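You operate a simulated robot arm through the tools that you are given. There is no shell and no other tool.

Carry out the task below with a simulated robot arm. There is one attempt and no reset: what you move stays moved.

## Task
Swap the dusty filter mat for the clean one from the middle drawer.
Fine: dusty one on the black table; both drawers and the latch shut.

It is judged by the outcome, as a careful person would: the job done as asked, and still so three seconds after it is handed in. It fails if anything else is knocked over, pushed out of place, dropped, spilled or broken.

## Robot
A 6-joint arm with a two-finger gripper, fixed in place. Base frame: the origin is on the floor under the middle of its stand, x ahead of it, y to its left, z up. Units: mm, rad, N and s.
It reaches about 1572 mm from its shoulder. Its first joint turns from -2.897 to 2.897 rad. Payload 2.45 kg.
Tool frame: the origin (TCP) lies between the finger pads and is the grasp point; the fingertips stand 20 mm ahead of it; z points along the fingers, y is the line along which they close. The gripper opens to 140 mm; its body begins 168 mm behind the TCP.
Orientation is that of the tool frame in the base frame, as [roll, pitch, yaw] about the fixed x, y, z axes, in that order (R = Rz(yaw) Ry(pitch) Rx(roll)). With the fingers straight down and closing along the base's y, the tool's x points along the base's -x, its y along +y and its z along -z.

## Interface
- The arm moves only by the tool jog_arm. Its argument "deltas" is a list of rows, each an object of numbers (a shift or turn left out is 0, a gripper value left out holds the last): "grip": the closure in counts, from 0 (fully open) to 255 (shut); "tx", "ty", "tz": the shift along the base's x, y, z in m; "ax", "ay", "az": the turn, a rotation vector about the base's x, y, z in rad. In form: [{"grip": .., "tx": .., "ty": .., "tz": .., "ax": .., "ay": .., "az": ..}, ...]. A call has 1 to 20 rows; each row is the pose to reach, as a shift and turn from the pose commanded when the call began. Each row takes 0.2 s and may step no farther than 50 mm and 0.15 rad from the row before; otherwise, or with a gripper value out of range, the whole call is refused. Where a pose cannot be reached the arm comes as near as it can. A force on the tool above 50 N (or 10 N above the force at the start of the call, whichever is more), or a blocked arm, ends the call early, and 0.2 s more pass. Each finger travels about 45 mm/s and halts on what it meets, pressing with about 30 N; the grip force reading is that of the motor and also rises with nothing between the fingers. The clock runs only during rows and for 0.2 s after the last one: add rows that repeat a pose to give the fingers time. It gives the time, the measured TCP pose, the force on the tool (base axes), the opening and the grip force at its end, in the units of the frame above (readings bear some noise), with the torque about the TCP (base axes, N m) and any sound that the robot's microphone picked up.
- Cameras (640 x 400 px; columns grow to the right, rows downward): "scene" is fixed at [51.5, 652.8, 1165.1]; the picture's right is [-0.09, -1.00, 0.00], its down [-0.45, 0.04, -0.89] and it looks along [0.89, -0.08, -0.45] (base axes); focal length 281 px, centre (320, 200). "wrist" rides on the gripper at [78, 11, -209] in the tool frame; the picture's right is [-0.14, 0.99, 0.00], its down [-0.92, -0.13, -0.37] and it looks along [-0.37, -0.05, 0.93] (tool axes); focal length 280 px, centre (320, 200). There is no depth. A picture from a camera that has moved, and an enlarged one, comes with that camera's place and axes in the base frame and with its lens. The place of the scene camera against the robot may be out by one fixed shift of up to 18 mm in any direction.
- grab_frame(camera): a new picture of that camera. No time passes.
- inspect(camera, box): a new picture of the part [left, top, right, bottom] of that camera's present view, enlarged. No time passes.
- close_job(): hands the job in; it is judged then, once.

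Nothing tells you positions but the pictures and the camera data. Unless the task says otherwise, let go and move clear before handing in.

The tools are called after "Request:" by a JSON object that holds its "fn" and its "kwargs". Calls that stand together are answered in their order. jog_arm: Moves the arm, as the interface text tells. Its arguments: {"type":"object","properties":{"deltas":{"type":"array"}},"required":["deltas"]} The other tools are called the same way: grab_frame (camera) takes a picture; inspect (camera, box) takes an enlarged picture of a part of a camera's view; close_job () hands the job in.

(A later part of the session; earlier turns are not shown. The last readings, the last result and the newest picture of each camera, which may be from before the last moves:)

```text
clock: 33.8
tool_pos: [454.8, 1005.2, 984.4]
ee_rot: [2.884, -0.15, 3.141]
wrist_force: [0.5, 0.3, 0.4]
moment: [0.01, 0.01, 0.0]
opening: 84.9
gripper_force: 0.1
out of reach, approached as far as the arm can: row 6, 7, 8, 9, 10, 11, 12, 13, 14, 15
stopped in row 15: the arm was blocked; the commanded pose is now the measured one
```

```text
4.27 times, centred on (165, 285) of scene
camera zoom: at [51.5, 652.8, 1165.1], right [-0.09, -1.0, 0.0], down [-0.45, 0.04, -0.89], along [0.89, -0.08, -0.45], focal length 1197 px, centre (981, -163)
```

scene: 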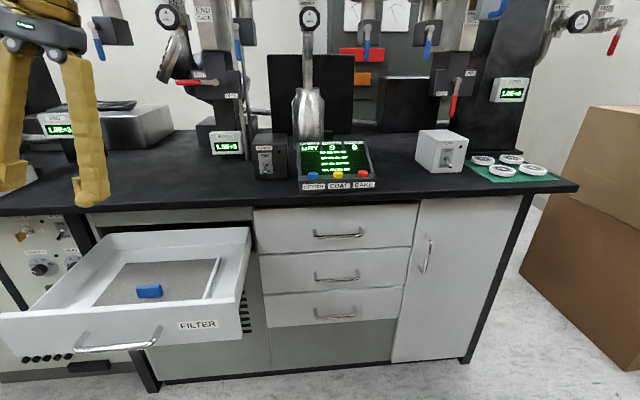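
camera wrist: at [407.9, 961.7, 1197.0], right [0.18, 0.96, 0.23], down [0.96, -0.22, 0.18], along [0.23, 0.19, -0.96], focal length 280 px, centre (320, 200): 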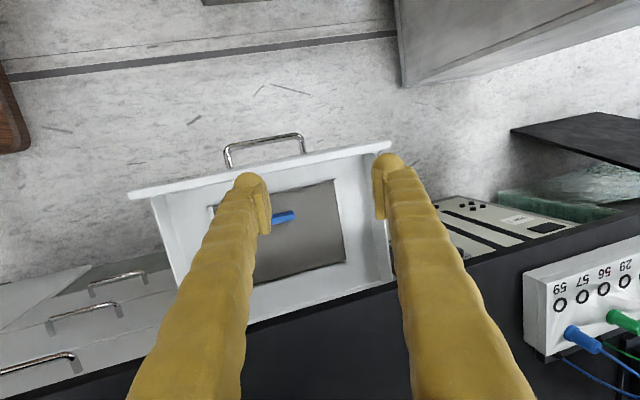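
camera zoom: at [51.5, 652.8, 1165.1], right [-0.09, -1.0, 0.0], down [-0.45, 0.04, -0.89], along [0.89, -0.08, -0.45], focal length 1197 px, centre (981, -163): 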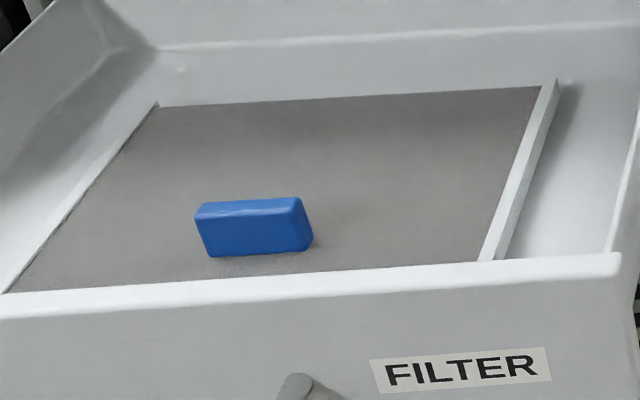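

The tab is about 50 mm long along y and thin along x, near (547, 985, ~685); the wrist joint seems wound up from the earlier turns. I'll unwind by turning the gripper about vertical so that the fingers close along x, which suits the tab.

Request:
{"fn": "jog_arm", "kwargs": {"deltas": [{"az": -0.14, "ty": -0.005}, {"az": -0.28, "ty": -0.01}, {"az": -0.42, "ty": -0.015}, {"az": -0.56, "ty": -0.02}, {"az": -0.7, "ty": -0.025}, {"az": -0.84, "ty": -0.03}, {"az": -0.98, "ty": -0.03}, {"az": -1.12, "ty": -0.03}, {"az": -1.26, "ty": -0.03}, {"az": -1.4, "ty": -0.03}, {"az": -1.54, "ty": -0.03}]}}

```text
clock: 36.2
tool_pos: [474.0, 925.3, 941.1]
ee_rot: [3.1, -0.392, 1.636]
wrist_force: [-0.3, 0.0, -0.9]
moment: [0.02, -0.01, 0.01]
opening: 85.2
gripper_force: 0.1
out of reach, approached as far as the arm can: row 2, 3, 4, 5, 6, 7, 8, 9, 10, 11
```

The arm couldn't keep the gripper vertical at that height. Lower down, above the drawer, the wrist should have more room, so I'll descend there while correcting the tilt.

Request:
{"fn": "jog_arm", "kwargs": {"deltas": [{"tx": 0.015, "ty": 0.01, "tz": -0.035, "ax": -0.1, "ay": 0.007, "az": -0.014}, {"tx": 0.03, "ty": 0.02, "tz": -0.07, "ax": -0.2, "ay": 0.015, "az": -0.028}, {"tx": 0.045, "ty": 0.03, "tz": -0.1, "ax": -0.3, "ay": 0.022, "az": -0.043}, {"tx": 0.06, "ty": 0.035, "tz": -0.12, "ax": -0.393, "ay": 0.029, "az": -0.057}, {"tx": 0.06, "ty": 0.035, "tz": -0.12, "ax": -0.393, "ay": 0.029, "az": -0.057}]}}

Request:
{"fn": "grab_frame", "kwargs": {"camera": "scene"}}

Request:
{"fn": "grab_frame", "kwargs": {"camera": "wrist"}}

```text
clock: 37.4
tool_pos: [524.1, 935.1, 806.5]
ee_rot: [-2.986, -0.183, 1.563]
wrist_force: [-0.7, 0.3, -0.7]
moment: [-0.01, -0.03, -0.01]
opening: 85.2
gripper_force: 0.1
out of reach, approached as far as the arm can: row 1, 2, 3, 4, 5
```

```text
taken
```

scene: 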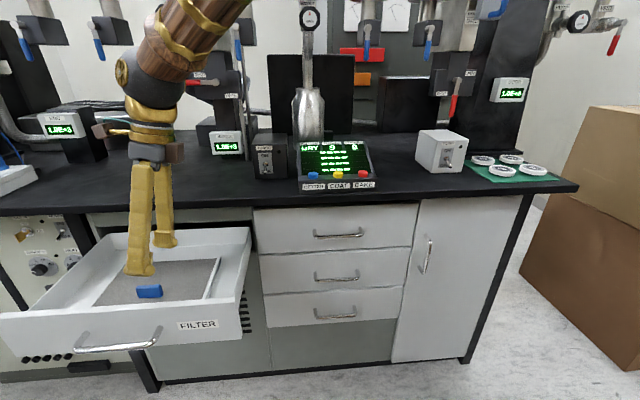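

```text
taken
camera wrist: at [567.8, 974.9, 1021.8], right [0.98, -0.11, -0.17], down [-0.08, -0.97, 0.21], along [-0.19, -0.19, -0.96], focal length 280 px, centre (320, 200)
```

wrist: 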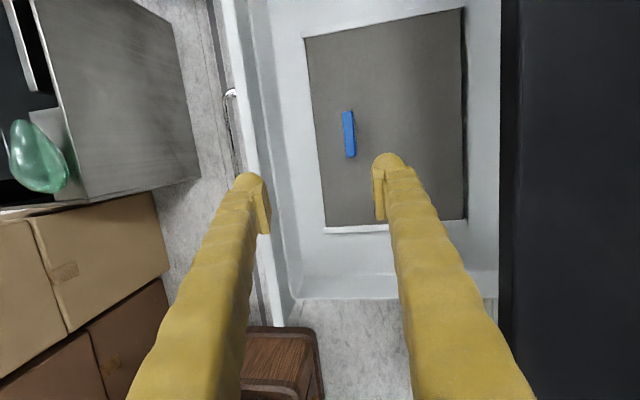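

The wrist roll is wound up by the path I took, which causes the reach trouble. I'll rise and keep unwinding about vertical by a further half turn, which again leaves the fingers closing along x but with the camera on the robot's side.

Request:
{"fn": "jog_arm", "kwargs": {"deltas": [{"tz": 0.04}, {"tz": 0.08, "ty": -0.02}, {"tz": 0.1, "ty": -0.04, "az": -0.14}, {"tz": 0.1, "ty": -0.05, "az": -0.28}, {"tz": 0.1, "ty": -0.05, "az": -0.42}, {"tz": 0.1, "ty": -0.05, "az": -0.56}, {"tz": 0.1, "ty": -0.05, "az": -0.7}, {"tz": 0.1, "ty": -0.05, "az": -0.84}, {"tz": 0.1, "ty": -0.05, "az": -0.98}, {"tz": 0.1, "ty": -0.05, "az": -1.12}, {"tz": 0.1, "ty": -0.05, "az": -1.26}, {"tz": 0.1, "ty": -0.05, "az": -1.4}, {"tz": 0.1, "ty": -0.05, "az": -1.54}]}}

Request:
{"fn": "grab_frame", "kwargs": {"camera": "scene"}}

```text
clock: 40.2
tool_pos: [531.9, 850.8, 877.9]
ee_rot: [-2.806, -0.065, 0.083]
wrist_force: [0.2, 0.8, -0.1]
moment: [0.0, 0.01, -0.01]
opening: 85.1
gripper_force: 0.1
out of reach, approached as far as the arm can: row 4, 5, 6, 7, 8, 9, 10, 11, 12, 13
```

```text
taken
```

scene: 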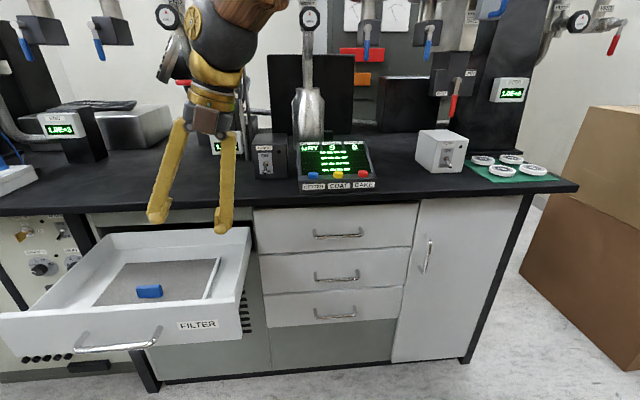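

The gripper keeps tilting outward, so straight down isn't attainable here. An approach pointing forward and down (about 60°) with fingers closing along y should suit, gripping the tab by its length; I'll go to that orientation.

Request:
{"fn": "jog_arm", "kwargs": {"deltas": [{"ax": -0.063, "ay": -0.094, "az": -0.036, "tx": -0.015, "ty": 0.01}, {"ax": -0.126, "ay": -0.188, "az": -0.072, "tx": -0.03, "ty": 0.02}, {"ax": -0.188, "ay": -0.281, "az": -0.109, "tx": -0.045, "ty": 0.03}, {"ax": -0.251, "ay": -0.375, "az": -0.146, "tx": -0.06, "ty": 0.04}, {"ax": -0.314, "ay": -0.469, "az": -0.182, "tx": -0.07, "ty": 0.05}, {"ax": -0.314, "ay": -0.469, "az": -0.182, "tx": -0.07, "ty": 0.07}]}}

Request:
{"fn": "grab_frame", "kwargs": {"camera": "wrist"}}

Request:
{"fn": "grab_frame", "kwargs": {"camera": "scene"}}

```text
clock: 41.6
tool_pos: [526.3, 847.6, 868.6]
ee_rot: [-2.798, -0.08, 0.084]
wrist_force: [-0.6, 0.3, 0.3]
moment: [-0.02, -0.01, 0.0]
opening: 84.9
gripper_force: 0.0
out of reach, approached as far as the arm can: row 1, 2, 3, 4, 5, 6
```

```text
taken
camera wrist: at [594.8, 772.3, 1067.3], right [-0.03, -0.94, -0.34], down [-0.95, -0.08, 0.32], along [-0.32, 0.34, -0.88], focal length 280 px, centre (320, 200)
```

wrist: 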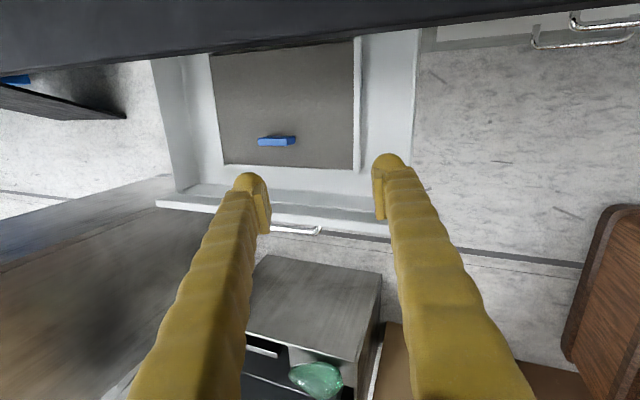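

```text
taken
```

scene: 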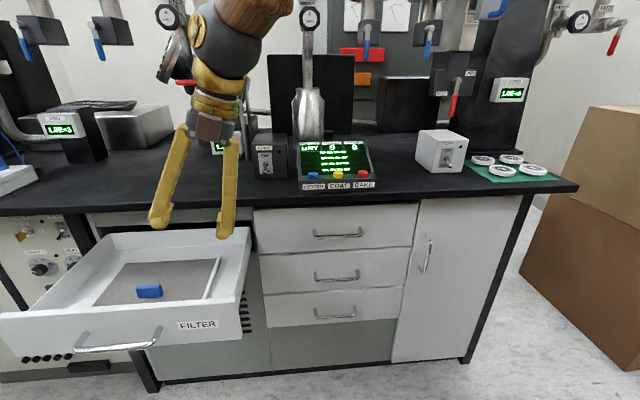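

The arm is at a wrist limit when asked to point straight down this far out, and it prefers to lean outward (+y). So I'll use a grasp that closes along x with the fingers leaning outward toward +y, rolling the gripper about its own axis to get there.

Request:
{"fn": "jog_arm", "kwargs": {"deltas": [{"ax": -0.0067, "ay": -0.0488, "az": 0.1341}, {"ax": -0.0135, "ay": -0.0976, "az": 0.2682}, {"ax": -0.0202, "ay": -0.1465, "az": 0.4023}, {"ax": -0.0269, "ay": -0.1953, "az": 0.5364}, {"ax": -0.0336, "ay": -0.2441, "az": 0.6705}, {"ax": -0.0404, "ay": -0.2929, "az": 0.8045}, {"ax": -0.0471, "ay": -0.3417, "az": 0.9386}, {"ax": -0.0538, "ay": -0.3905, "az": 1.0727}, {"ax": -0.0605, "ay": -0.4394, "az": 1.2068}, {"ax": -0.0673, "ay": -0.4882, "az": 1.3409}, {"ax": -0.074, "ay": -0.537, "az": 1.475}]}}

Request:
{"fn": "grab_frame", "kwargs": {"camera": "wrist"}}

```text
clock: 44.0
tool_pos: [524.7, 851.0, 869.4]
ee_rot: [3.056, -0.342, 1.686]
wrist_force: [0.1, -0.5, 1.1]
moment: [0.01, 0.03, -0.01]
opening: 85.2
gripper_force: 0.1
```

```text
taken
camera wrist: at [518.1, 853.9, 1091.4], right [1.0, -0.04, 0.03], down [-0.04, -1.0, 0.03], along [0.03, -0.03, -1.0], focal length 280 px, centre (320, 200)
```

wrist: 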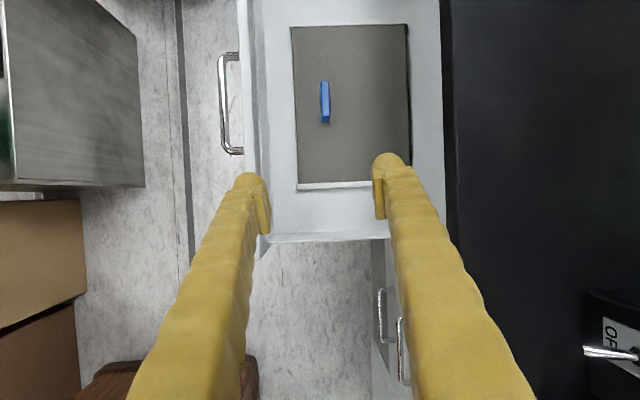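

Now the camera looks straight down on the drawer: the mat is about 168×240 mm with the tab centred near (543, 984), its top at z≈680 and the mat surface near z≈655. Before grasping, I'll test that this leaning orientation also reaches over the free bench area where I'd set the dusty mat.

Request:
{"fn": "jog_arm", "kwargs": {"deltas": [{"ax": 0.044, "ay": 0.04, "az": -0.043, "tz": 0.02}, {"ax": 0.087, "ay": 0.08, "az": -0.086, "tz": 0.05}, {"ax": 0.087, "ay": 0.08, "az": -0.086, "tz": 0.09}, {"ax": 0.087, "ay": 0.08, "az": -0.086, "tz": 0.1, "tx": 0.035, "ty": 0.015}, {"ax": 0.087, "ay": 0.08, "az": -0.086, "tz": 0.1, "tx": 0.07, "ty": 0.03}, {"ax": 0.087, "ay": 0.08, "az": -0.086, "tz": 0.1, "tx": 0.105, "ty": 0.045}, {"ax": 0.087, "ay": 0.08, "az": -0.086, "tz": 0.1, "tx": 0.14, "ty": 0.06}, {"ax": 0.087, "ay": 0.08, "az": -0.086, "tz": 0.1, "tx": 0.175, "ty": 0.075}]}}

Request:
{"fn": "grab_frame", "kwargs": {"camera": "wrist"}}

Request:
{"fn": "grab_frame", "kwargs": {"camera": "scene"}}

```text
clock: 45.8
tool_pos: [702.0, 925.6, 969.6]
ee_rot: [3.138, -0.432, 1.566]
wrist_force: [-0.4, -0.8, 1.2]
moment: [-0.07, 0.02, -0.01]
opening: 85.2
gripper_force: 0.0
```

```text
taken
camera wrist: at [712.2, 908.9, 1190.7], right [0.99, -0.13, -0.05], down [-0.13, -0.99, -0.05], along [-0.05, 0.06, -1.0], focal length 280 px, centre (320, 200)
```

wrist: 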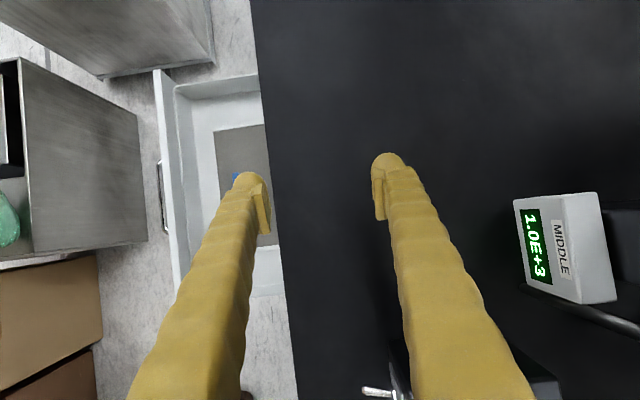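

```text
taken
```

scene: 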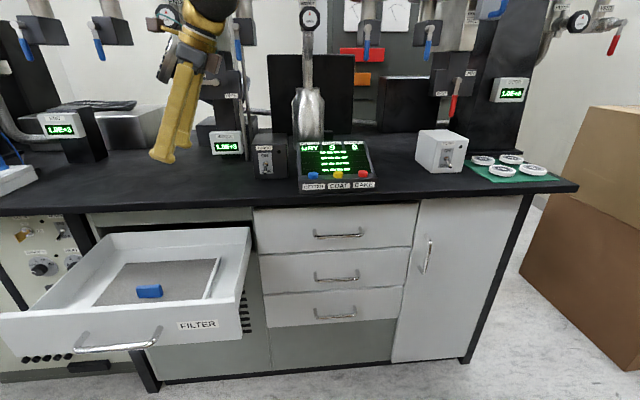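

The leaning orientation reaches over the bench fine, and the bench top works out at z≈849 with its front edge at x≈639. Now I'll go back above the dusty mat's tab, leaning a bit more, with the fingers partly closed.

Request:
{"fn": "jog_arm", "kwargs": {"deltas": [{"grip": 160, "tx": -0.045}, {"tx": -0.09}, {"tx": -0.135}, {"tx": -0.159, "ty": 0.02, "tz": -0.02, "ax": 0.045}, {"tx": -0.159, "ty": 0.04, "tz": -0.06, "ax": 0.09}, {"tx": -0.159, "ty": 0.058, "tz": -0.1, "ax": 0.09}, {"tx": -0.159, "ty": 0.058, "tz": -0.14, "ax": 0.09}, {"tx": -0.159, "ty": 0.058, "tz": -0.18, "ax": 0.09}, {"tx": -0.159, "ty": 0.058, "tz": -0.22, "ax": 0.09}]}}

Request:
{"fn": "grab_frame", "kwargs": {"camera": "wrist"}}

Request:
{"fn": "grab_frame", "kwargs": {"camera": "scene"}}

```text
clock: 47.8
tool_pos: [539.6, 983.3, 747.9]
ee_rot: [3.138, -0.524, 1.567]
wrist_force: [-0.4, -0.2, 1.0]
moment: [-0.06, 0.01, 0.0]
opening: 52.0
gripper_force: 0.1
```

```text
taken
camera wrist: at [550.2, 947.2, 967.0], right [0.99, -0.13, -0.06], down [-0.13, -0.98, -0.14], along [-0.05, 0.15, -0.99], focal length 280 px, centre (320, 200)
```

wrist: 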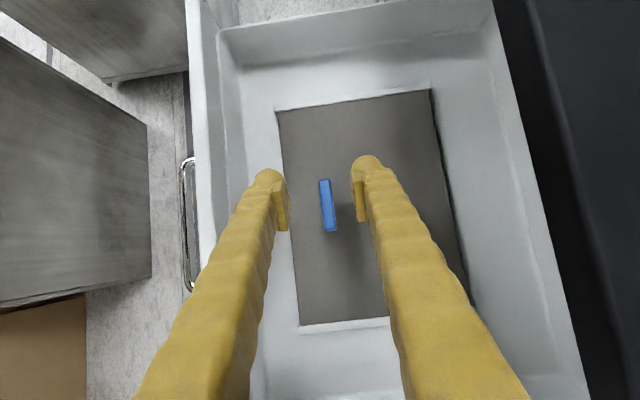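

```text
taken
```

scene: 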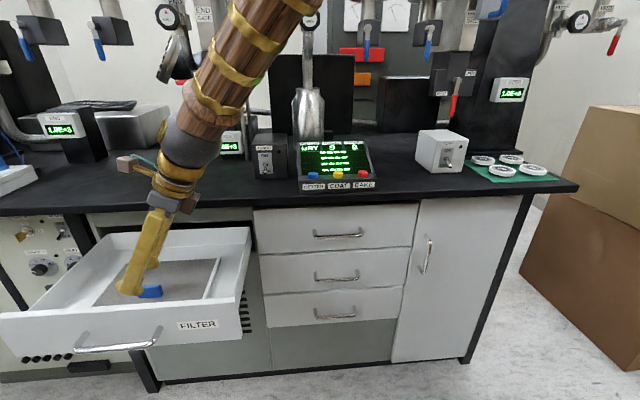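

The tab sits between the fingers. I'll descend so the fingertips stop just above the mat, then close on the tab.

Request:
{"fn": "jog_arm", "kwargs": {"deltas": [{"tx": 0.002, "ty": 0.001, "tz": -0.025}, {"tx": 0.002, "ty": 0.001, "tz": -0.045}, {"tx": 0.002, "ty": 0.001, "tz": -0.058}, {"tx": 0.002, "ty": 0.001, "tz": -0.065}]}}

Request:
{"fn": "inspect", "kwargs": {"camera": "wrist", "box": [240, 130, 400, 250]}}

Request:
{"fn": "inspect", "kwargs": {"camera": "scene", "box": [80, 190, 260, 330]}}

```text
clock: 48.6
tool_pos: [545.9, 986.8, 697.6]
ee_rot: [3.135, -0.529, 1.566]
wrist_force: [1.2, -3.4, 12.9]
moment: [-0.12, 0.37, 0.15]
opening: 52.4
gripper_force: 0.0
stopped in row 4: the force on the tool passed its limit at 61 N (the readings are from after the stop); the commanded pose is now the measured one
```

```text
3.33 times, centred on (320, 190) of wrist
camera zoom: at [555.6, 948.7, 916.0], right [0.99, -0.13, -0.06], down [-0.13, -0.98, -0.15], along [-0.04, 0.15, -0.99], focal length 935 px, centre (320, 233)
```

zoom: 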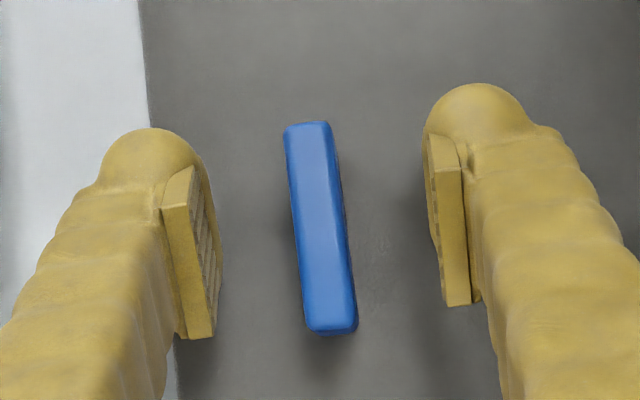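

```text
2.86 times, centred on (170, 260) of scene
camera zoom: at [51.5, 652.8, 1165.1], right [-0.09, -1.0, 0.0], down [-0.45, 0.04, -0.89], along [0.89, -0.08, -0.45], focal length 802 px, centre (749, 29)
```

zoom: 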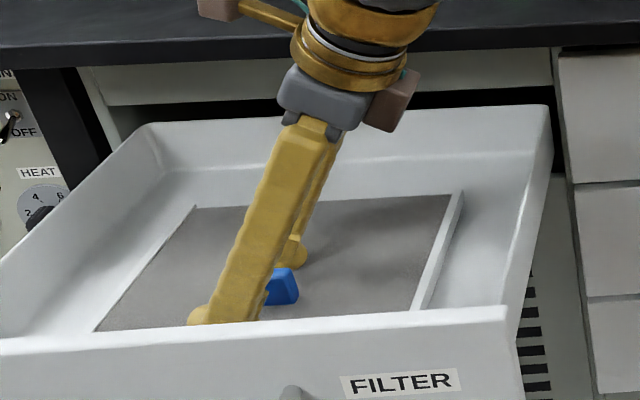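

The fingertips touched the mat slightly higher than I had estimated (mat surface ≈ z 674), with no visible displacement. I'll lift 2 mm and close on the tab.

Request:
{"fn": "jog_arm", "kwargs": {"deltas": [{"tz": 0.003}, {"tz": 0.003, "grip": 250}, {"tz": 0.003}, {"tz": 0.003}, {"tz": 0.003}, {"tz": 0.003}]}}

Request:
{"fn": "inspect", "kwargs": {"camera": "wrist", "box": [240, 130, 400, 250]}}

```text
clock: 50.0
tool_pos: [545.9, 985.8, 699.3]
ee_rot: [3.134, -0.528, 1.568]
wrist_force: [0.8, -0.8, 0.0]
moment: [-0.08, -0.01, 0.05]
opening: 10.7
gripper_force: 30.3
```

```text
3.33 times, centred on (320, 190) of wrist
camera zoom: at [555.2, 948.3, 917.7], right [0.99, -0.13, -0.06], down [-0.13, -0.98, -0.15], along [-0.04, 0.15, -0.99], focal length 935 px, centre (320, 233)
```

zoom: 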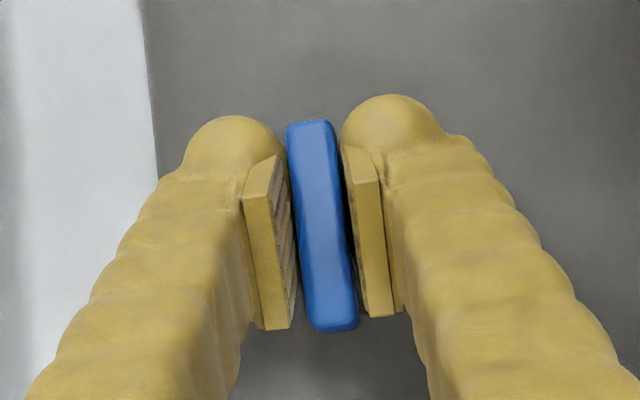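

The tab is held (10.7 mm). I'll lift a little and check that the mat comes up level.

Request:
{"fn": "jog_arm", "kwargs": {"deltas": [{"tz": 0.008}, {"tz": 0.016}, {"tz": 0.026}, {"tz": 0.036}, {"tz": 0.036}]}}

Request:
{"fn": "grab_frame", "kwargs": {"camera": "wrist"}}

Request:
{"fn": "inspect", "kwargs": {"camera": "scene", "box": [40, 190, 260, 340]}}

```text
clock: 51.2
tool_pos: [544.9, 985.8, 735.0]
ee_rot: [3.136, -0.528, 1.568]
wrist_force: [-0.6, 0.4, -0.3]
moment: [0.02, -0.06, 0.01]
opening: 8.5
gripper_force: 29.9
```

```text
taken
camera wrist: at [554.3, 949.2, 954.0], right [0.99, -0.13, -0.06], down [-0.13, -0.98, -0.15], along [-0.04, 0.15, -0.99], focal length 280 px, centre (320, 200)
```

wrist: 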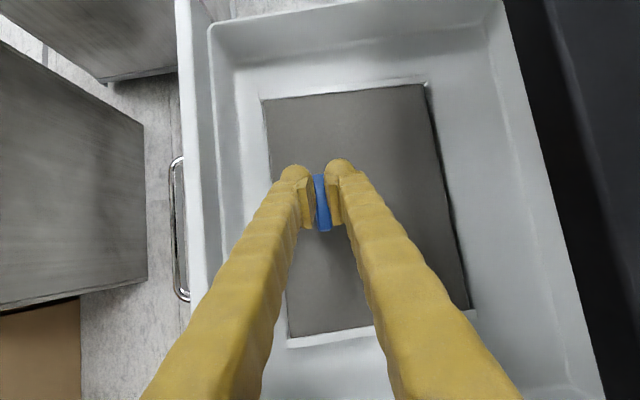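

```text
2.67 times, centred on (150, 265) of scene
camera zoom: at [51.5, 652.8, 1165.1], right [-0.09, -1.0, 0.0], down [-0.45, 0.04, -0.89], along [0.89, -0.08, -0.45], focal length 748 px, centre (773, 27)
```

zoom: 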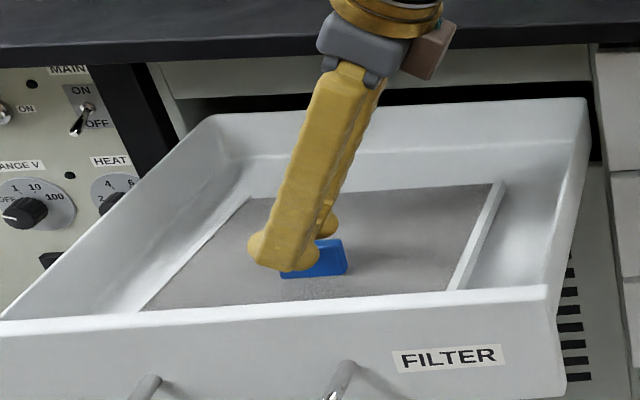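

Request:
{"fn": "inspect", "kwargs": {"camera": "wrist", "box": [240, 130, 400, 250]}}

Request:
{"fn": "inspect", "kwargs": {"camera": "scene", "box": [110, 240, 200, 310]}}

Request:
{"fn": "inspect", "kwargs": {"camera": "wrist", "box": [240, 60, 500, 360]}}

```text
3.33 times, centred on (320, 190) of wrist
camera zoom: at [554.3, 949.2, 954.0], right [0.99, -0.13, -0.06], down [-0.13, -0.98, -0.15], along [-0.04, 0.15, -0.99], focal length 935 px, centre (320, 233)
```

zoom: 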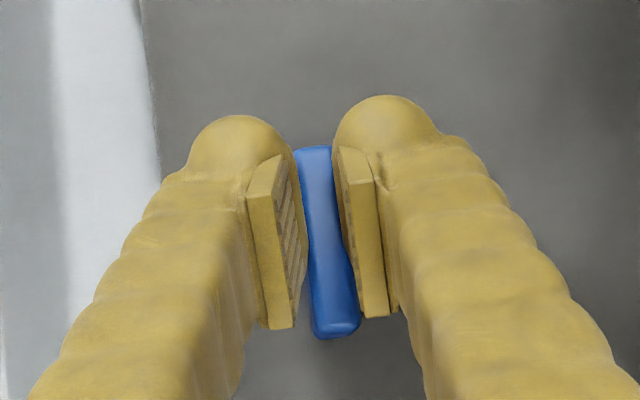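

```text
5.71 times, centred on (155, 275) of scene
camera zoom: at [51.5, 652.8, 1165.1], right [-0.09, -1.0, 0.0], down [-0.45, 0.04, -0.89], along [0.89, -0.08, -0.45], focal length 1604 px, centre (1263, -229)
```

zoom: 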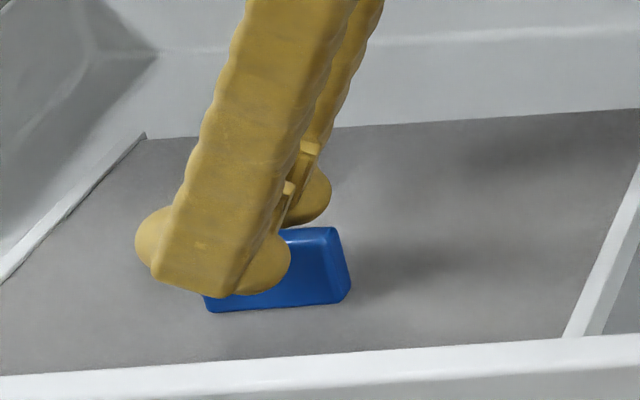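

```text
1.33 times, centred on (370, 210) of wrist
camera zoom: at [554.3, 949.2, 954.0], right [0.99, -0.13, -0.06], down [-0.13, -0.98, -0.15], along [-0.04, 0.15, -0.99], focal length 374 px, centre (253, 187)
```

zoom: 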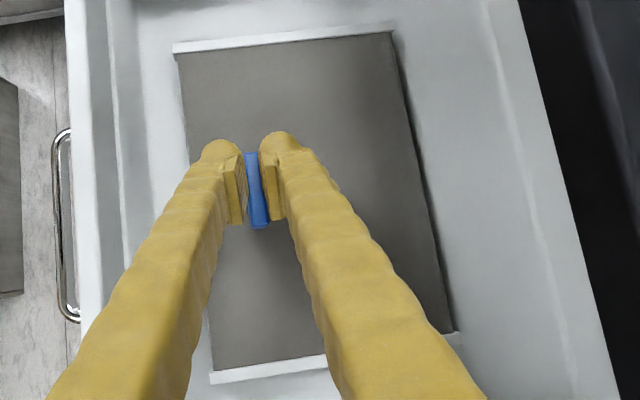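

The fingers slid up the tab rather than lifting the mat. I'll lower again to get a deeper hold, then lift in tiny steps while reading the force.

Request:
{"fn": "jog_arm", "kwargs": {"deltas": [{"grip": 190}, {"grip": 190}, {"grip": 190, "tz": -0.015}, {"tz": -0.028}, {"tz": -0.036}]}}

Request:
{"fn": "inspect", "kwargs": {"camera": "wrist", "box": [240, 130, 400, 250]}}

Request:
{"fn": "inspect", "kwargs": {"camera": "scene", "box": [80, 230, 240, 330]}}

```text
clock: 52.4
tool_pos: [545.2, 986.7, 699.6]
ee_rot: [3.134, -0.528, 1.567]
wrist_force: [0.0, 0.8, -0.5]
moment: [-0.04, 0.0, -0.05]
opening: 35.6
gripper_force: 0.0
```

```text
3.33 times, centred on (320, 190) of wrist
camera zoom: at [554.5, 949.2, 917.7], right [0.99, -0.13, -0.06], down [-0.13, -0.98, -0.15], along [-0.04, 0.15, -0.99], focal length 935 px, centre (320, 233)
```

zoom: 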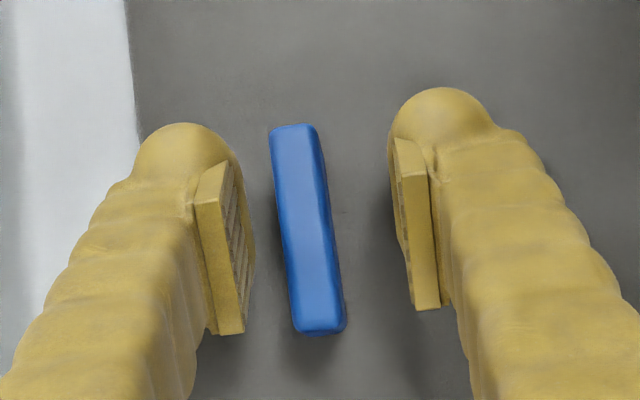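

```text
4.00 times, centred on (160, 280) of scene
camera zoom: at [51.5, 652.8, 1165.1], right [-0.09, -1.0, 0.0], down [-0.45, 0.04, -0.89], along [0.89, -0.08, -0.45], focal length 1123 px, centre (960, -120)
```

zoom: 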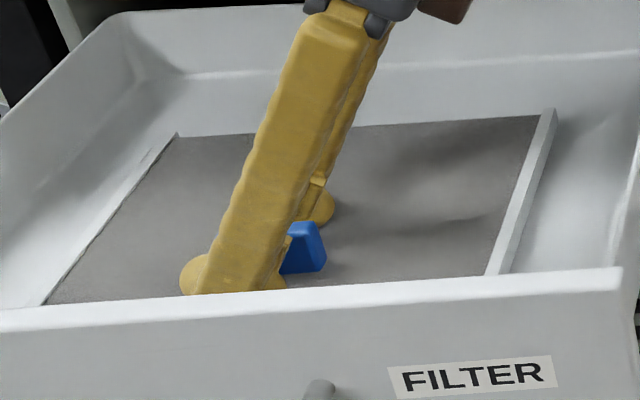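

The mat shifted a few millimetres forward, so it did begin to rise before slipping. I'll re-centre on the tab, grip as deep as possible at full closure and lift by small amounts.

Request:
{"fn": "jog_arm", "kwargs": {"deltas": [{"tx": -0.0034, "ty": -0.002, "tz": -0.001}, {"tx": -0.0034, "ty": -0.002, "tz": -0.002, "grip": 255}, {"tx": -0.0034, "ty": -0.002, "tz": -0.002}, {"tx": -0.0034, "ty": -0.002, "tz": -0.002}, {"tx": -0.0034, "ty": -0.002, "tz": -0.002}]}}

Request:
{"fn": "jog_arm", "kwargs": {"deltas": [{"tz": 0.003}, {"tz": 0.006}]}}

Request:
{"fn": "inspect", "kwargs": {"camera": "wrist", "box": [240, 130, 400, 250]}}

```text
clock: 53.6
tool_pos: [541.0, 984.9, 698.6]
ee_rot: [3.135, -0.529, 1.566]
wrist_force: [1.6, -1.3, 10.3]
moment: [0.0, -0.12, 0.27]
opening: 10.8
gripper_force: 30.2
```

```text
clock: 54.2
tool_pos: [541.1, 984.7, 704.4]
ee_rot: [3.135, -0.529, 1.566]
wrist_force: [0.4, 0.3, -1.1]
moment: [-0.01, 0.03, 0.0]
opening: 10.9
gripper_force: 30.1
```

```text
3.33 times, centred on (320, 190) of wrist
camera zoom: at [551.7, 946.8, 921.7], right [0.99, -0.13, -0.06], down [-0.13, -0.98, -0.15], along [-0.04, 0.15, -0.99], focal length 935 px, centre (320, 233)
```

zoom: 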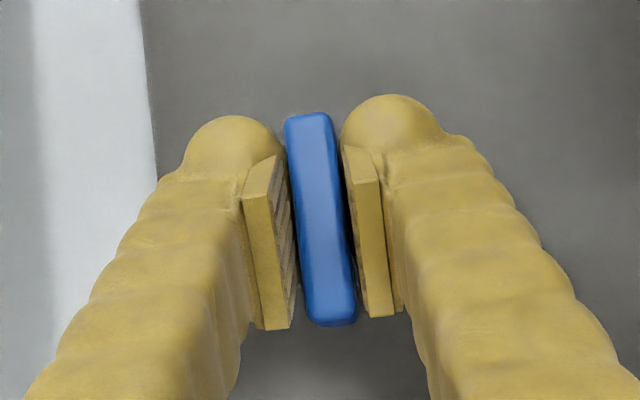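

Request:
{"fn": "jog_arm", "kwargs": {"deltas": [{"tz": 0.003}, {"tz": 0.006}, {"tz": 0.009}, {"tz": 0.012}, {"tz": 0.012}]}}

Request:
{"fn": "inspect", "kwargs": {"camera": "wrist", "box": [240, 130, 400, 250]}}

Request:
{"fn": "inspect", "kwargs": {"camera": "scene", "box": [40, 190, 260, 340]}}

```text
clock: 55.4
tool_pos: [541.5, 984.1, 715.0]
ee_rot: [3.133, -0.529, 1.567]
wrist_force: [0.5, 0.1, -1.2]
moment: [0.03, -0.01, -0.01]
opening: 10.6
gripper_force: 30.6
```

```text
3.33 times, centred on (320, 190) of wrist
camera zoom: at [552.1, 947.0, 933.6], right [0.99, -0.13, -0.06], down [-0.13, -0.98, -0.15], along [-0.04, 0.15, -0.99], focal length 935 px, centre (320, 233)
```

zoom: 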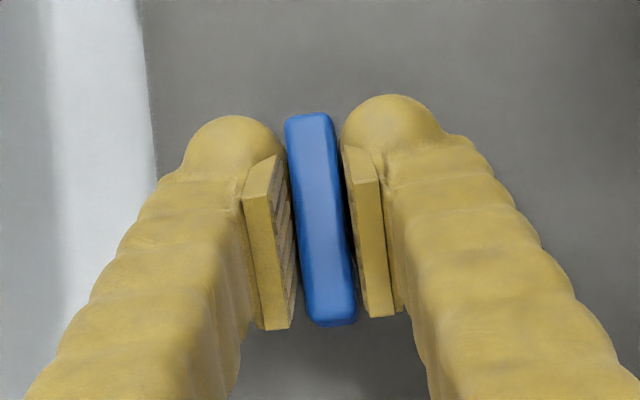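

```text
2.67 times, centred on (150, 265) of scene
camera zoom: at [51.5, 652.8, 1165.1], right [-0.09, -1.0, 0.0], down [-0.45, 0.04, -0.89], along [0.89, -0.08, -0.45], focal length 748 px, centre (773, 27)
```

zoom: 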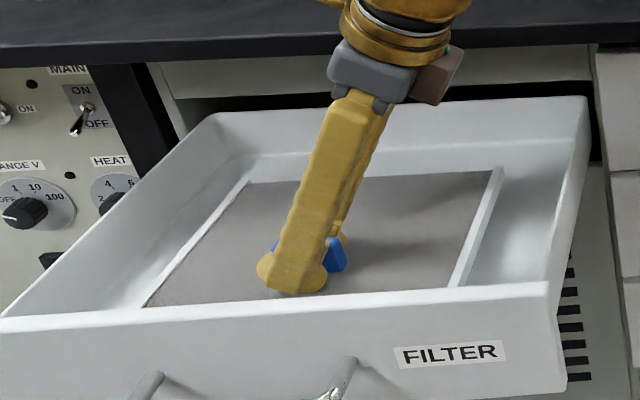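

The mat is rising with the tab steady in the pads. I'll continue slowly up and slightly forward, so that its rear edge clears the bench overhang.

Request:
{"fn": "jog_arm", "kwargs": {"deltas": [{"tz": 0.005}, {"tz": 0.01}, {"tz": 0.015, "tx": -0.003}, {"tz": 0.02, "tx": -0.008}, {"tz": 0.025, "tx": -0.014}, {"tz": 0.03, "tx": -0.02}, {"tz": 0.03, "tx": -0.02}]}}

Request:
{"fn": "grab_frame", "kwargs": {"camera": "wrist"}}

Request:
{"fn": "inspect", "kwargs": {"camera": "scene", "box": [40, 190, 260, 340]}}

```text
clock: 57.0
tool_pos: [522.7, 984.5, 745.1]
ee_rot: [3.135, -0.528, 1.567]
wrist_force: [-0.4, 0.2, -1.5]
moment: [0.02, 0.08, 0.0]
opening: 10.6
gripper_force: 30.0
```

```text
taken
camera wrist: at [532.3, 946.8, 963.6], right [0.99, -0.13, -0.06], down [-0.13, -0.98, -0.15], along [-0.04, 0.15, -0.99], focal length 280 px, centre (320, 200)
```

wrist: 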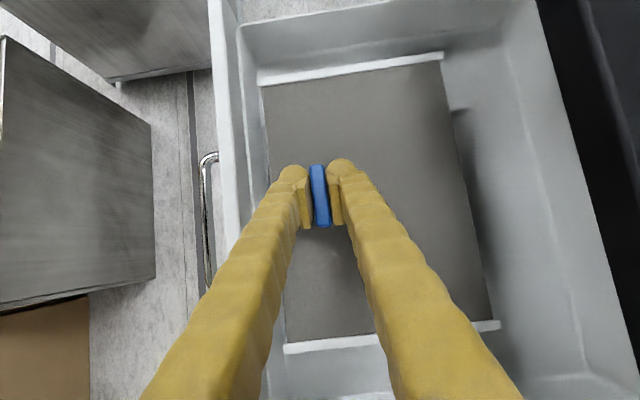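

```text
2.67 times, centred on (150, 265) of scene
camera zoom: at [51.5, 652.8, 1165.1], right [-0.09, -1.0, 0.0], down [-0.45, 0.04, -0.89], along [0.89, -0.08, -0.45], focal length 748 px, centre (773, 27)
```

zoom: 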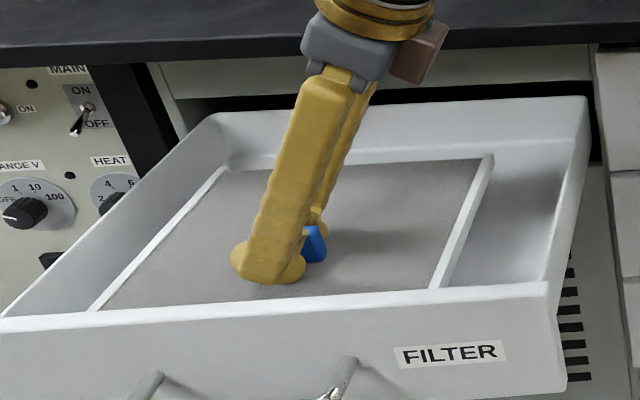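

The whole framed mat is up and level, held firmly. I'll raise it past the drawer front's top edge, bring it forward clear of the bench overhang, then lift it above bench height.

Request:
{"fn": "jog_arm", "kwargs": {"deltas": [{"tz": 0.01, "tx": -0.005}, {"tz": 0.02, "tx": -0.01}, {"tz": 0.03, "tx": -0.01}, {"tz": 0.04, "tx": -0.01}, {"tz": 0.05, "tx": -0.01}, {"tz": 0.057, "tx": -0.012}, {"tz": 0.06, "tx": -0.025}, {"tz": 0.062, "tx": -0.045}, {"tz": 0.065, "tx": -0.06}, {"tz": 0.065, "tx": -0.06}]}}

Request:
{"fn": "grab_frame", "kwargs": {"camera": "wrist"}}

Request:
{"fn": "grab_frame", "kwargs": {"camera": "scene"}}

```text
clock: 59.2
tool_pos: [461.7, 984.2, 810.1]
ee_rot: [3.134, -0.529, 1.566]
wrist_force: [-0.4, 0.0, -0.8]
moment: [0.01, 0.05, -0.01]
opening: 10.8
gripper_force: 29.7
```

```text
taken
camera wrist: at [471.8, 946.2, 1028.6], right [0.99, -0.13, -0.06], down [-0.13, -0.98, -0.15], along [-0.04, 0.15, -0.99], focal length 280 px, centre (320, 200)
```

wrist: 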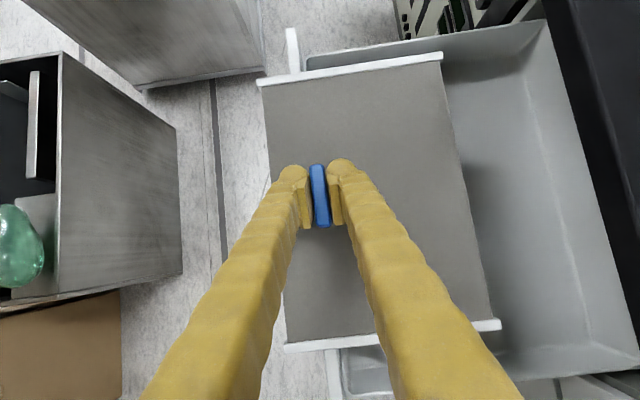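

```text
taken
```

scene: 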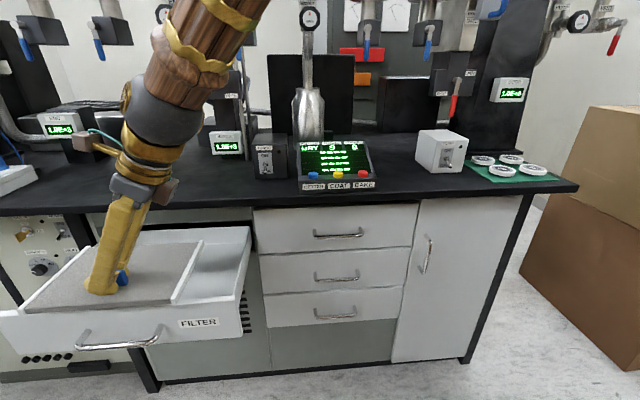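

The mat is clear of drawer and bench. I'll raise it above the bench top, then carry it over the free area.

Request:
{"fn": "jog_arm", "kwargs": {"deltas": [{"tz": 0.02, "ty": -0.01}, {"tz": 0.04, "ty": -0.02}, {"tz": 0.06, "ty": -0.03}, {"tz": 0.08, "ty": -0.04}, {"tz": 0.1, "ty": -0.05}, {"tz": 0.12, "ty": -0.055}, {"tz": 0.13, "ty": -0.055}]}}

Request:
{"fn": "grab_frame", "kwargs": {"camera": "wrist"}}

```text
clock: 60.8
tool_pos: [462.0, 929.5, 939.3]
ee_rot: [3.135, -0.528, 1.568]
wrist_force: [-0.9, 0.0, -0.8]
moment: [0.0, 0.06, 0.01]
opening: 10.9
gripper_force: 29.8
```

```text
taken
camera wrist: at [471.6, 892.0, 1158.7], right [0.99, -0.13, -0.06], down [-0.13, -0.98, -0.15], along [-0.04, 0.15, -0.99], focal length 280 px, centre (320, 200)
```

wrist: 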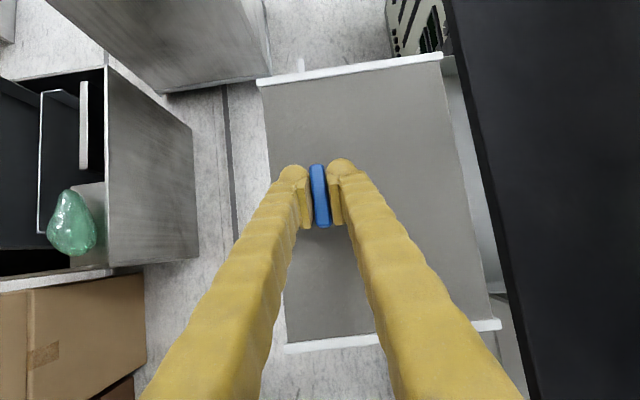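

Request:
{"fn": "jog_arm", "kwargs": {"deltas": [{"tx": 0.03}, {"tx": 0.065}, {"tx": 0.1}, {"tx": 0.135}, {"tx": 0.17}, {"tx": 0.205}, {"tx": 0.235}, {"tx": 0.258}, {"tx": 0.258}]}}

Request:
{"fn": "grab_frame", "kwargs": {"camera": "wrist"}}

Request:
{"fn": "grab_frame", "kwargs": {"camera": "scene"}}

```text
clock: 62.8
tool_pos: [720.7, 929.6, 939.8]
ee_rot: [3.135, -0.529, 1.568]
wrist_force: [-0.6, -0.3, -1.6]
moment: [0.02, 0.06, 0.01]
opening: 11.2
gripper_force: 29.3
```

```text
taken
camera wrist: at [730.4, 893.0, 1157.6], right [0.99, -0.13, -0.06], down [-0.13, -0.98, -0.15], along [-0.04, 0.15, -0.99], focal length 280 px, centre (320, 200)
```

wrist: 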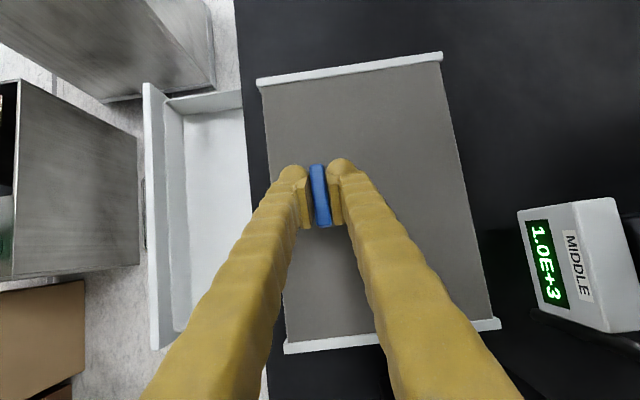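

```text
taken
```

scene: 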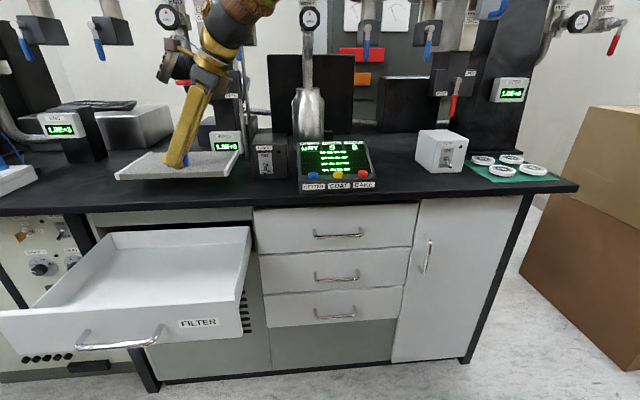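

The mat hovers over free bench space. I'll lower it gently.

Request:
{"fn": "jog_arm", "kwargs": {"deltas": [{"tz": -0.012}, {"tz": -0.024}, {"tz": -0.034}, {"tz": -0.042}]}}

Request:
{"fn": "inspect", "kwargs": {"camera": "scene", "box": [80, 110, 300, 220]}}

```text
clock: 63.8
tool_pos: [719.2, 930.2, 898.1]
ee_rot: [3.133, -0.529, 1.566]
wrist_force: [-0.3, 1.6, 2.5]
moment: [-0.51, -0.03, 0.09]
opening: 10.9
gripper_force: 30.0
```

```text
2.91 times, centred on (190, 165) of scene
camera zoom: at [51.5, 652.8, 1165.1], right [-0.09, -1.0, 0.0], down [-0.45, 0.04, -0.89], along [0.89, -0.08, -0.45], focal length 816 px, centre (698, 302)
```

zoom: 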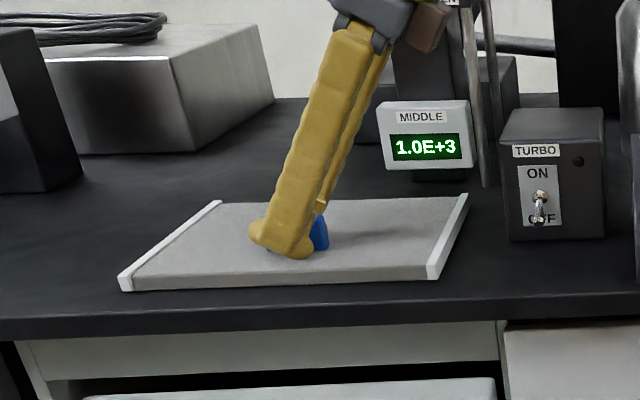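

Request:
{"fn": "jog_arm", "kwargs": {"deltas": [{"tz": -0.002}, {"tz": -0.004}, {"tz": -0.004}]}}

Request:
{"fn": "inspect", "kwargs": {"camera": "scene", "box": [80, 110, 300, 220]}}

```text
clock: 64.6
tool_pos: [718.9, 929.3, 898.8]
ee_rot: [3.133, -0.532, 1.569]
wrist_force: [-10.6, 1.8, 42.1]
moment: [0.22, 0.13, 0.11]
opening: 11.0
gripper_force: 30.5
```

```text
2.91 times, centred on (190, 165) of scene
camera zoom: at [51.5, 652.8, 1165.1], right [-0.09, -1.0, 0.0], down [-0.45, 0.04, -0.89], along [0.89, -0.08, -0.45], focal length 816 px, centre (698, 302)
```

zoom: 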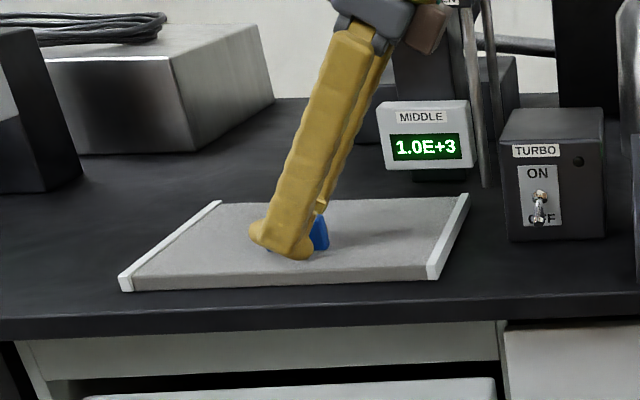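

The mat rests flat on the bench. I'll ease the pressure, open the fingers and lift away.

Request:
{"fn": "jog_arm", "kwargs": {"deltas": [{"tz": 0.003}, {"tz": 0.003, "grip": 200}, {"tz": 0.003, "grip": 170}, {"tz": 0.003, "grip": 170}, {"tz": 0.02}, {"tz": 0.05}, {"tz": 0.09}, {"tz": 0.12}]}}

Request:
{"fn": "grab_frame", "kwargs": {"camera": "wrist"}}

Request:
{"fn": "grab_frame", "kwargs": {"camera": "scene"}}

```text
clock: 66.4
tool_pos: [721.6, 927.6, 1012.8]
ee_rot: [3.137, -0.526, 1.566]
wrist_force: [-0.3, 0.2, -0.7]
moment: [0.02, 0.01, 0.02]
opening: 46.6
gripper_force: 0.1
```

```text
taken
camera wrist: at [731.2, 891.9, 1231.2], right [0.99, -0.13, -0.06], down [-0.13, -0.98, -0.15], along [-0.04, 0.15, -0.99], focal length 280 px, centre (320, 200)
```

wrist: 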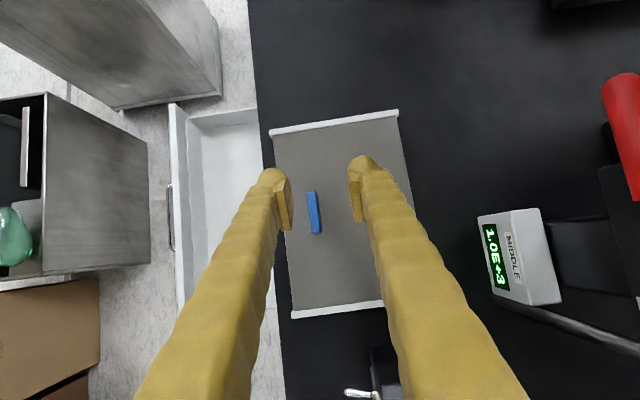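

```text
taken
```

scene: 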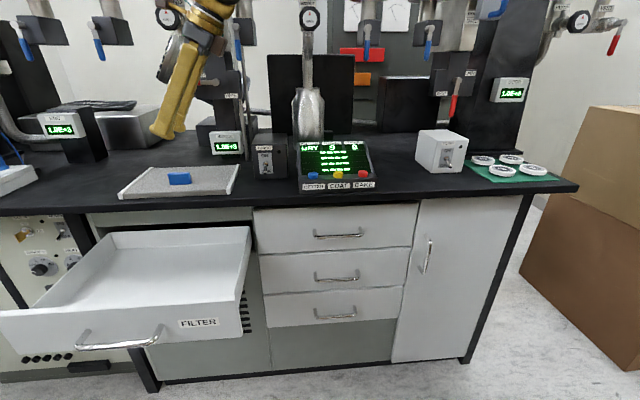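

The dusty mat lies on the bench. Let me check the empty filter drawer for any seating features and look at the middle drawer handle.

Request:
{"fn": "inspect", "kwargs": {"camera": "scene", "box": [0, 210, 260, 372]}}

Request:
{"fn": "inspect", "kwargs": {"camera": "scene", "box": [250, 200, 420, 340]}}

```text
2.46 times, centred on (130, 291) of scene
camera zoom: at [51.5, 652.8, 1165.1], right [-0.09, -1.0, 0.0], down [-0.45, 0.04, -0.89], along [0.89, -0.08, -0.45], focal length 691 px, centre (788, -24)
```

zoom: 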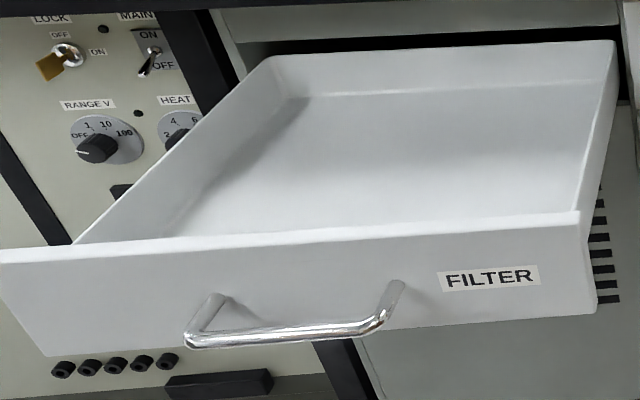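

```text
2.86 times, centred on (335, 270) of scene
camera zoom: at [51.5, 652.8, 1165.1], right [-0.09, -1.0, 0.0], down [-0.45, 0.04, -0.89], along [0.89, -0.08, -0.45], focal length 802 px, centre (277, 0)
```

zoom: 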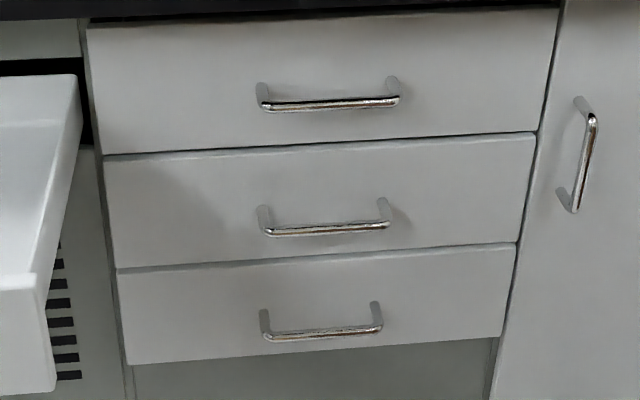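

The filter drawer is plain inside, so the clean mat just needs to lie flat in it. Now I'll back away from the bench and turn the fingers forward again for the middle drawer handle (roughly y≈540, z≈550).

Request:
{"fn": "jog_arm", "kwargs": {"deltas": [{"tx": -0.045}, {"tx": -0.09}, {"tx": -0.13, "ty": -0.02}, {"tx": -0.17, "ty": -0.04}, {"tx": -0.21, "ty": -0.06}, {"tx": -0.25, "ty": -0.08}, {"tx": -0.28, "ty": -0.11, "tz": -0.02}, {"tx": -0.3, "ty": -0.15, "tz": -0.04}, {"tx": -0.3, "ty": -0.19, "tz": -0.06}, {"tx": -0.3, "ty": -0.22, "tz": -0.09}]}}

Request:
{"fn": "jog_arm", "kwargs": {"deltas": [{"ax": -0.0342, "ay": -0.1277, "az": -0.0342}, {"ax": -0.0684, "ay": -0.2554, "az": -0.0684}, {"ax": -0.1026, "ay": -0.3831, "az": -0.1026}, {"ax": -0.1368, "ay": -0.5108, "az": -0.1368}, {"ax": -0.171, "ay": -0.6385, "az": -0.171}, {"ax": -0.2052, "ay": -0.7662, "az": -0.2052}, {"ax": -0.2394, "ay": -0.8939, "az": -0.2394}, {"ax": -0.2736, "ay": -1.0216, "az": -0.2736}, {"ax": -0.3078, "ay": -1.1493, "az": -0.3078}, {"ax": -0.342, "ay": -1.277, "az": -0.342}, {"ax": -0.3762, "ay": -1.4047, "az": -0.3762}, {"ax": -0.41, "ay": -1.532, "az": -0.41}]}}

Request:
{"fn": "grab_frame", "kwargs": {"camera": "wrist"}}

Request:
{"fn": "grab_frame", "kwargs": {"camera": "scene"}}

```text
clock: 68.6
tool_pos: [417.5, 705.7, 923.3]
ee_rot: [3.136, -0.529, 1.567]
wrist_force: [0.3, 0.4, -1.1]
moment: [0.03, 0.02, -0.03]
opening: 46.5
gripper_force: 0.0
```

```text
clock: 71.2
tool_pos: [419.4, 721.5, 928.1]
ee_rot: [2.839, -0.521, 1.669]
wrist_force: [-0.1, 0.9, 0.4]
moment: [0.01, 0.04, -0.03]
opening: 46.7
gripper_force: 0.1
out of reach, approached as far as the arm can: row 2, 3, 4, 5, 6, 7, 8, 9, 10, 11, 12
```

```text
taken
camera wrist: at [371.2, 684.2, 1142.3], right [0.97, -0.17, 0.19], down [-0.14, -0.97, -0.19], along [0.21, 0.15, -0.96], focal length 280 px, centre (320, 200)
```

wrist: 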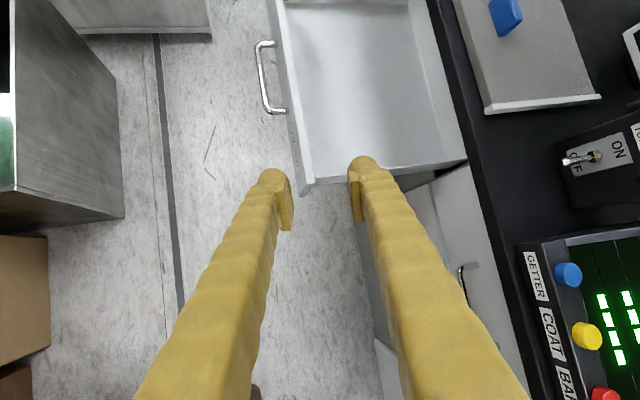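

```text
taken
```

scene: 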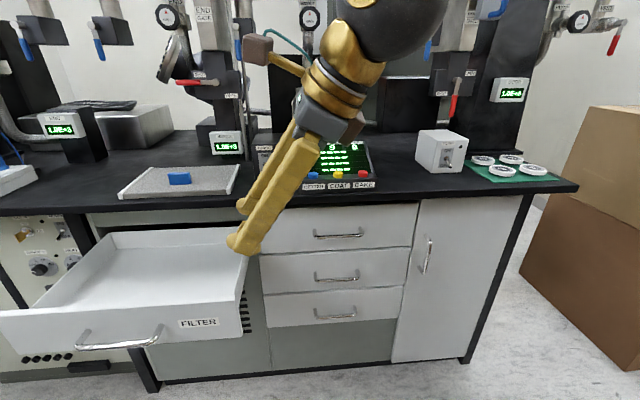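

Turning that way is limited by the wrist's roll. I'll unwind by rolling the gripper half a turn about its own axis the other way, then pitch it forward.

Request:
{"fn": "jog_arm", "kwargs": {"deltas": [{"ax": 0.0357, "ay": 0.0717, "az": -0.1182}, {"ax": 0.0714, "ay": 0.1434, "az": -0.2364}, {"ax": 0.1071, "ay": 0.2151, "az": -0.3546}, {"ax": 0.1428, "ay": 0.2868, "az": -0.4728}, {"ax": 0.1785, "ay": 0.3585, "az": -0.591}, {"ax": 0.2142, "ay": 0.4302, "az": -0.7092}, {"ax": 0.2499, "ay": 0.5019, "az": -0.8274}, {"ax": 0.2856, "ay": 0.5736, "az": -0.9456}, {"ax": 0.3213, "ay": 0.6453, "az": -1.0638}, {"ax": 0.357, "ay": 0.717, "az": -1.182}, {"ax": 0.3927, "ay": 0.7887, "az": -1.3002}]}}

Request:
{"fn": "jog_arm", "kwargs": {"deltas": [{"ax": 0.0357, "ay": 0.0717, "az": -0.1182}, {"ax": 0.0714, "ay": 0.1434, "az": -0.2364}, {"ax": 0.1071, "ay": 0.2151, "az": -0.3546}, {"ax": 0.1428, "ay": 0.2868, "az": -0.4728}, {"ax": 0.1785, "ay": 0.3585, "az": -0.591}, {"ax": 0.2142, "ay": 0.4302, "az": -0.7092}, {"ax": 0.2499, "ay": 0.5019, "az": -0.8274}, {"ax": 0.2856, "ay": 0.5736, "az": -0.9456}, {"ax": 0.3213, "ay": 0.6453, "az": -1.0638}, {"ax": 0.357, "ay": 0.717, "az": -1.182}, {"ax": 0.3927, "ay": 0.7887, "az": -1.3002}]}}

Request:
{"fn": "grab_frame", "kwargs": {"camera": "wrist"}}

```text
clock: 73.6
tool_pos: [418.8, 722.1, 927.3]
ee_rot: [-2.601, -0.259, -0.057]
wrist_force: [0.5, 0.7, 0.1]
moment: [0.0, 0.01, 0.01]
opening: 46.6
gripper_force: 0.0
```

```text
clock: 76.0
tool_pos: [419.1, 720.7, 926.7]
ee_rot: [-2.841, 0.523, -1.475]
wrist_force: [0.5, -0.3, -0.1]
moment: [-0.03, -0.02, 0.01]
opening: 46.7
gripper_force: 0.1
```

```text
taken
camera wrist: at [363.0, 549.8, 1057.1], right [-0.97, 0.17, -0.19], down [-0.05, 0.6, 0.8], along [0.25, 0.78, -0.57], focal length 280 px, centre (320, 200)
```

wrist: 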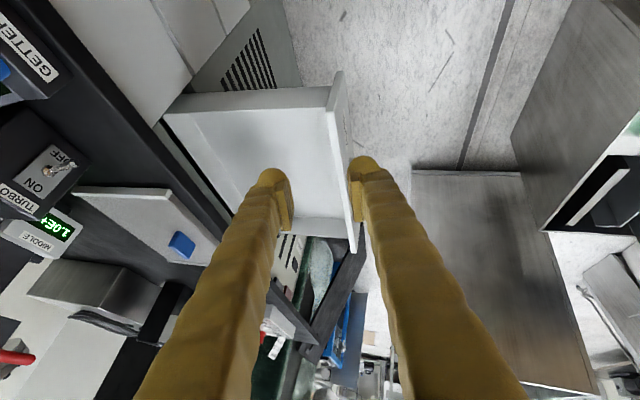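

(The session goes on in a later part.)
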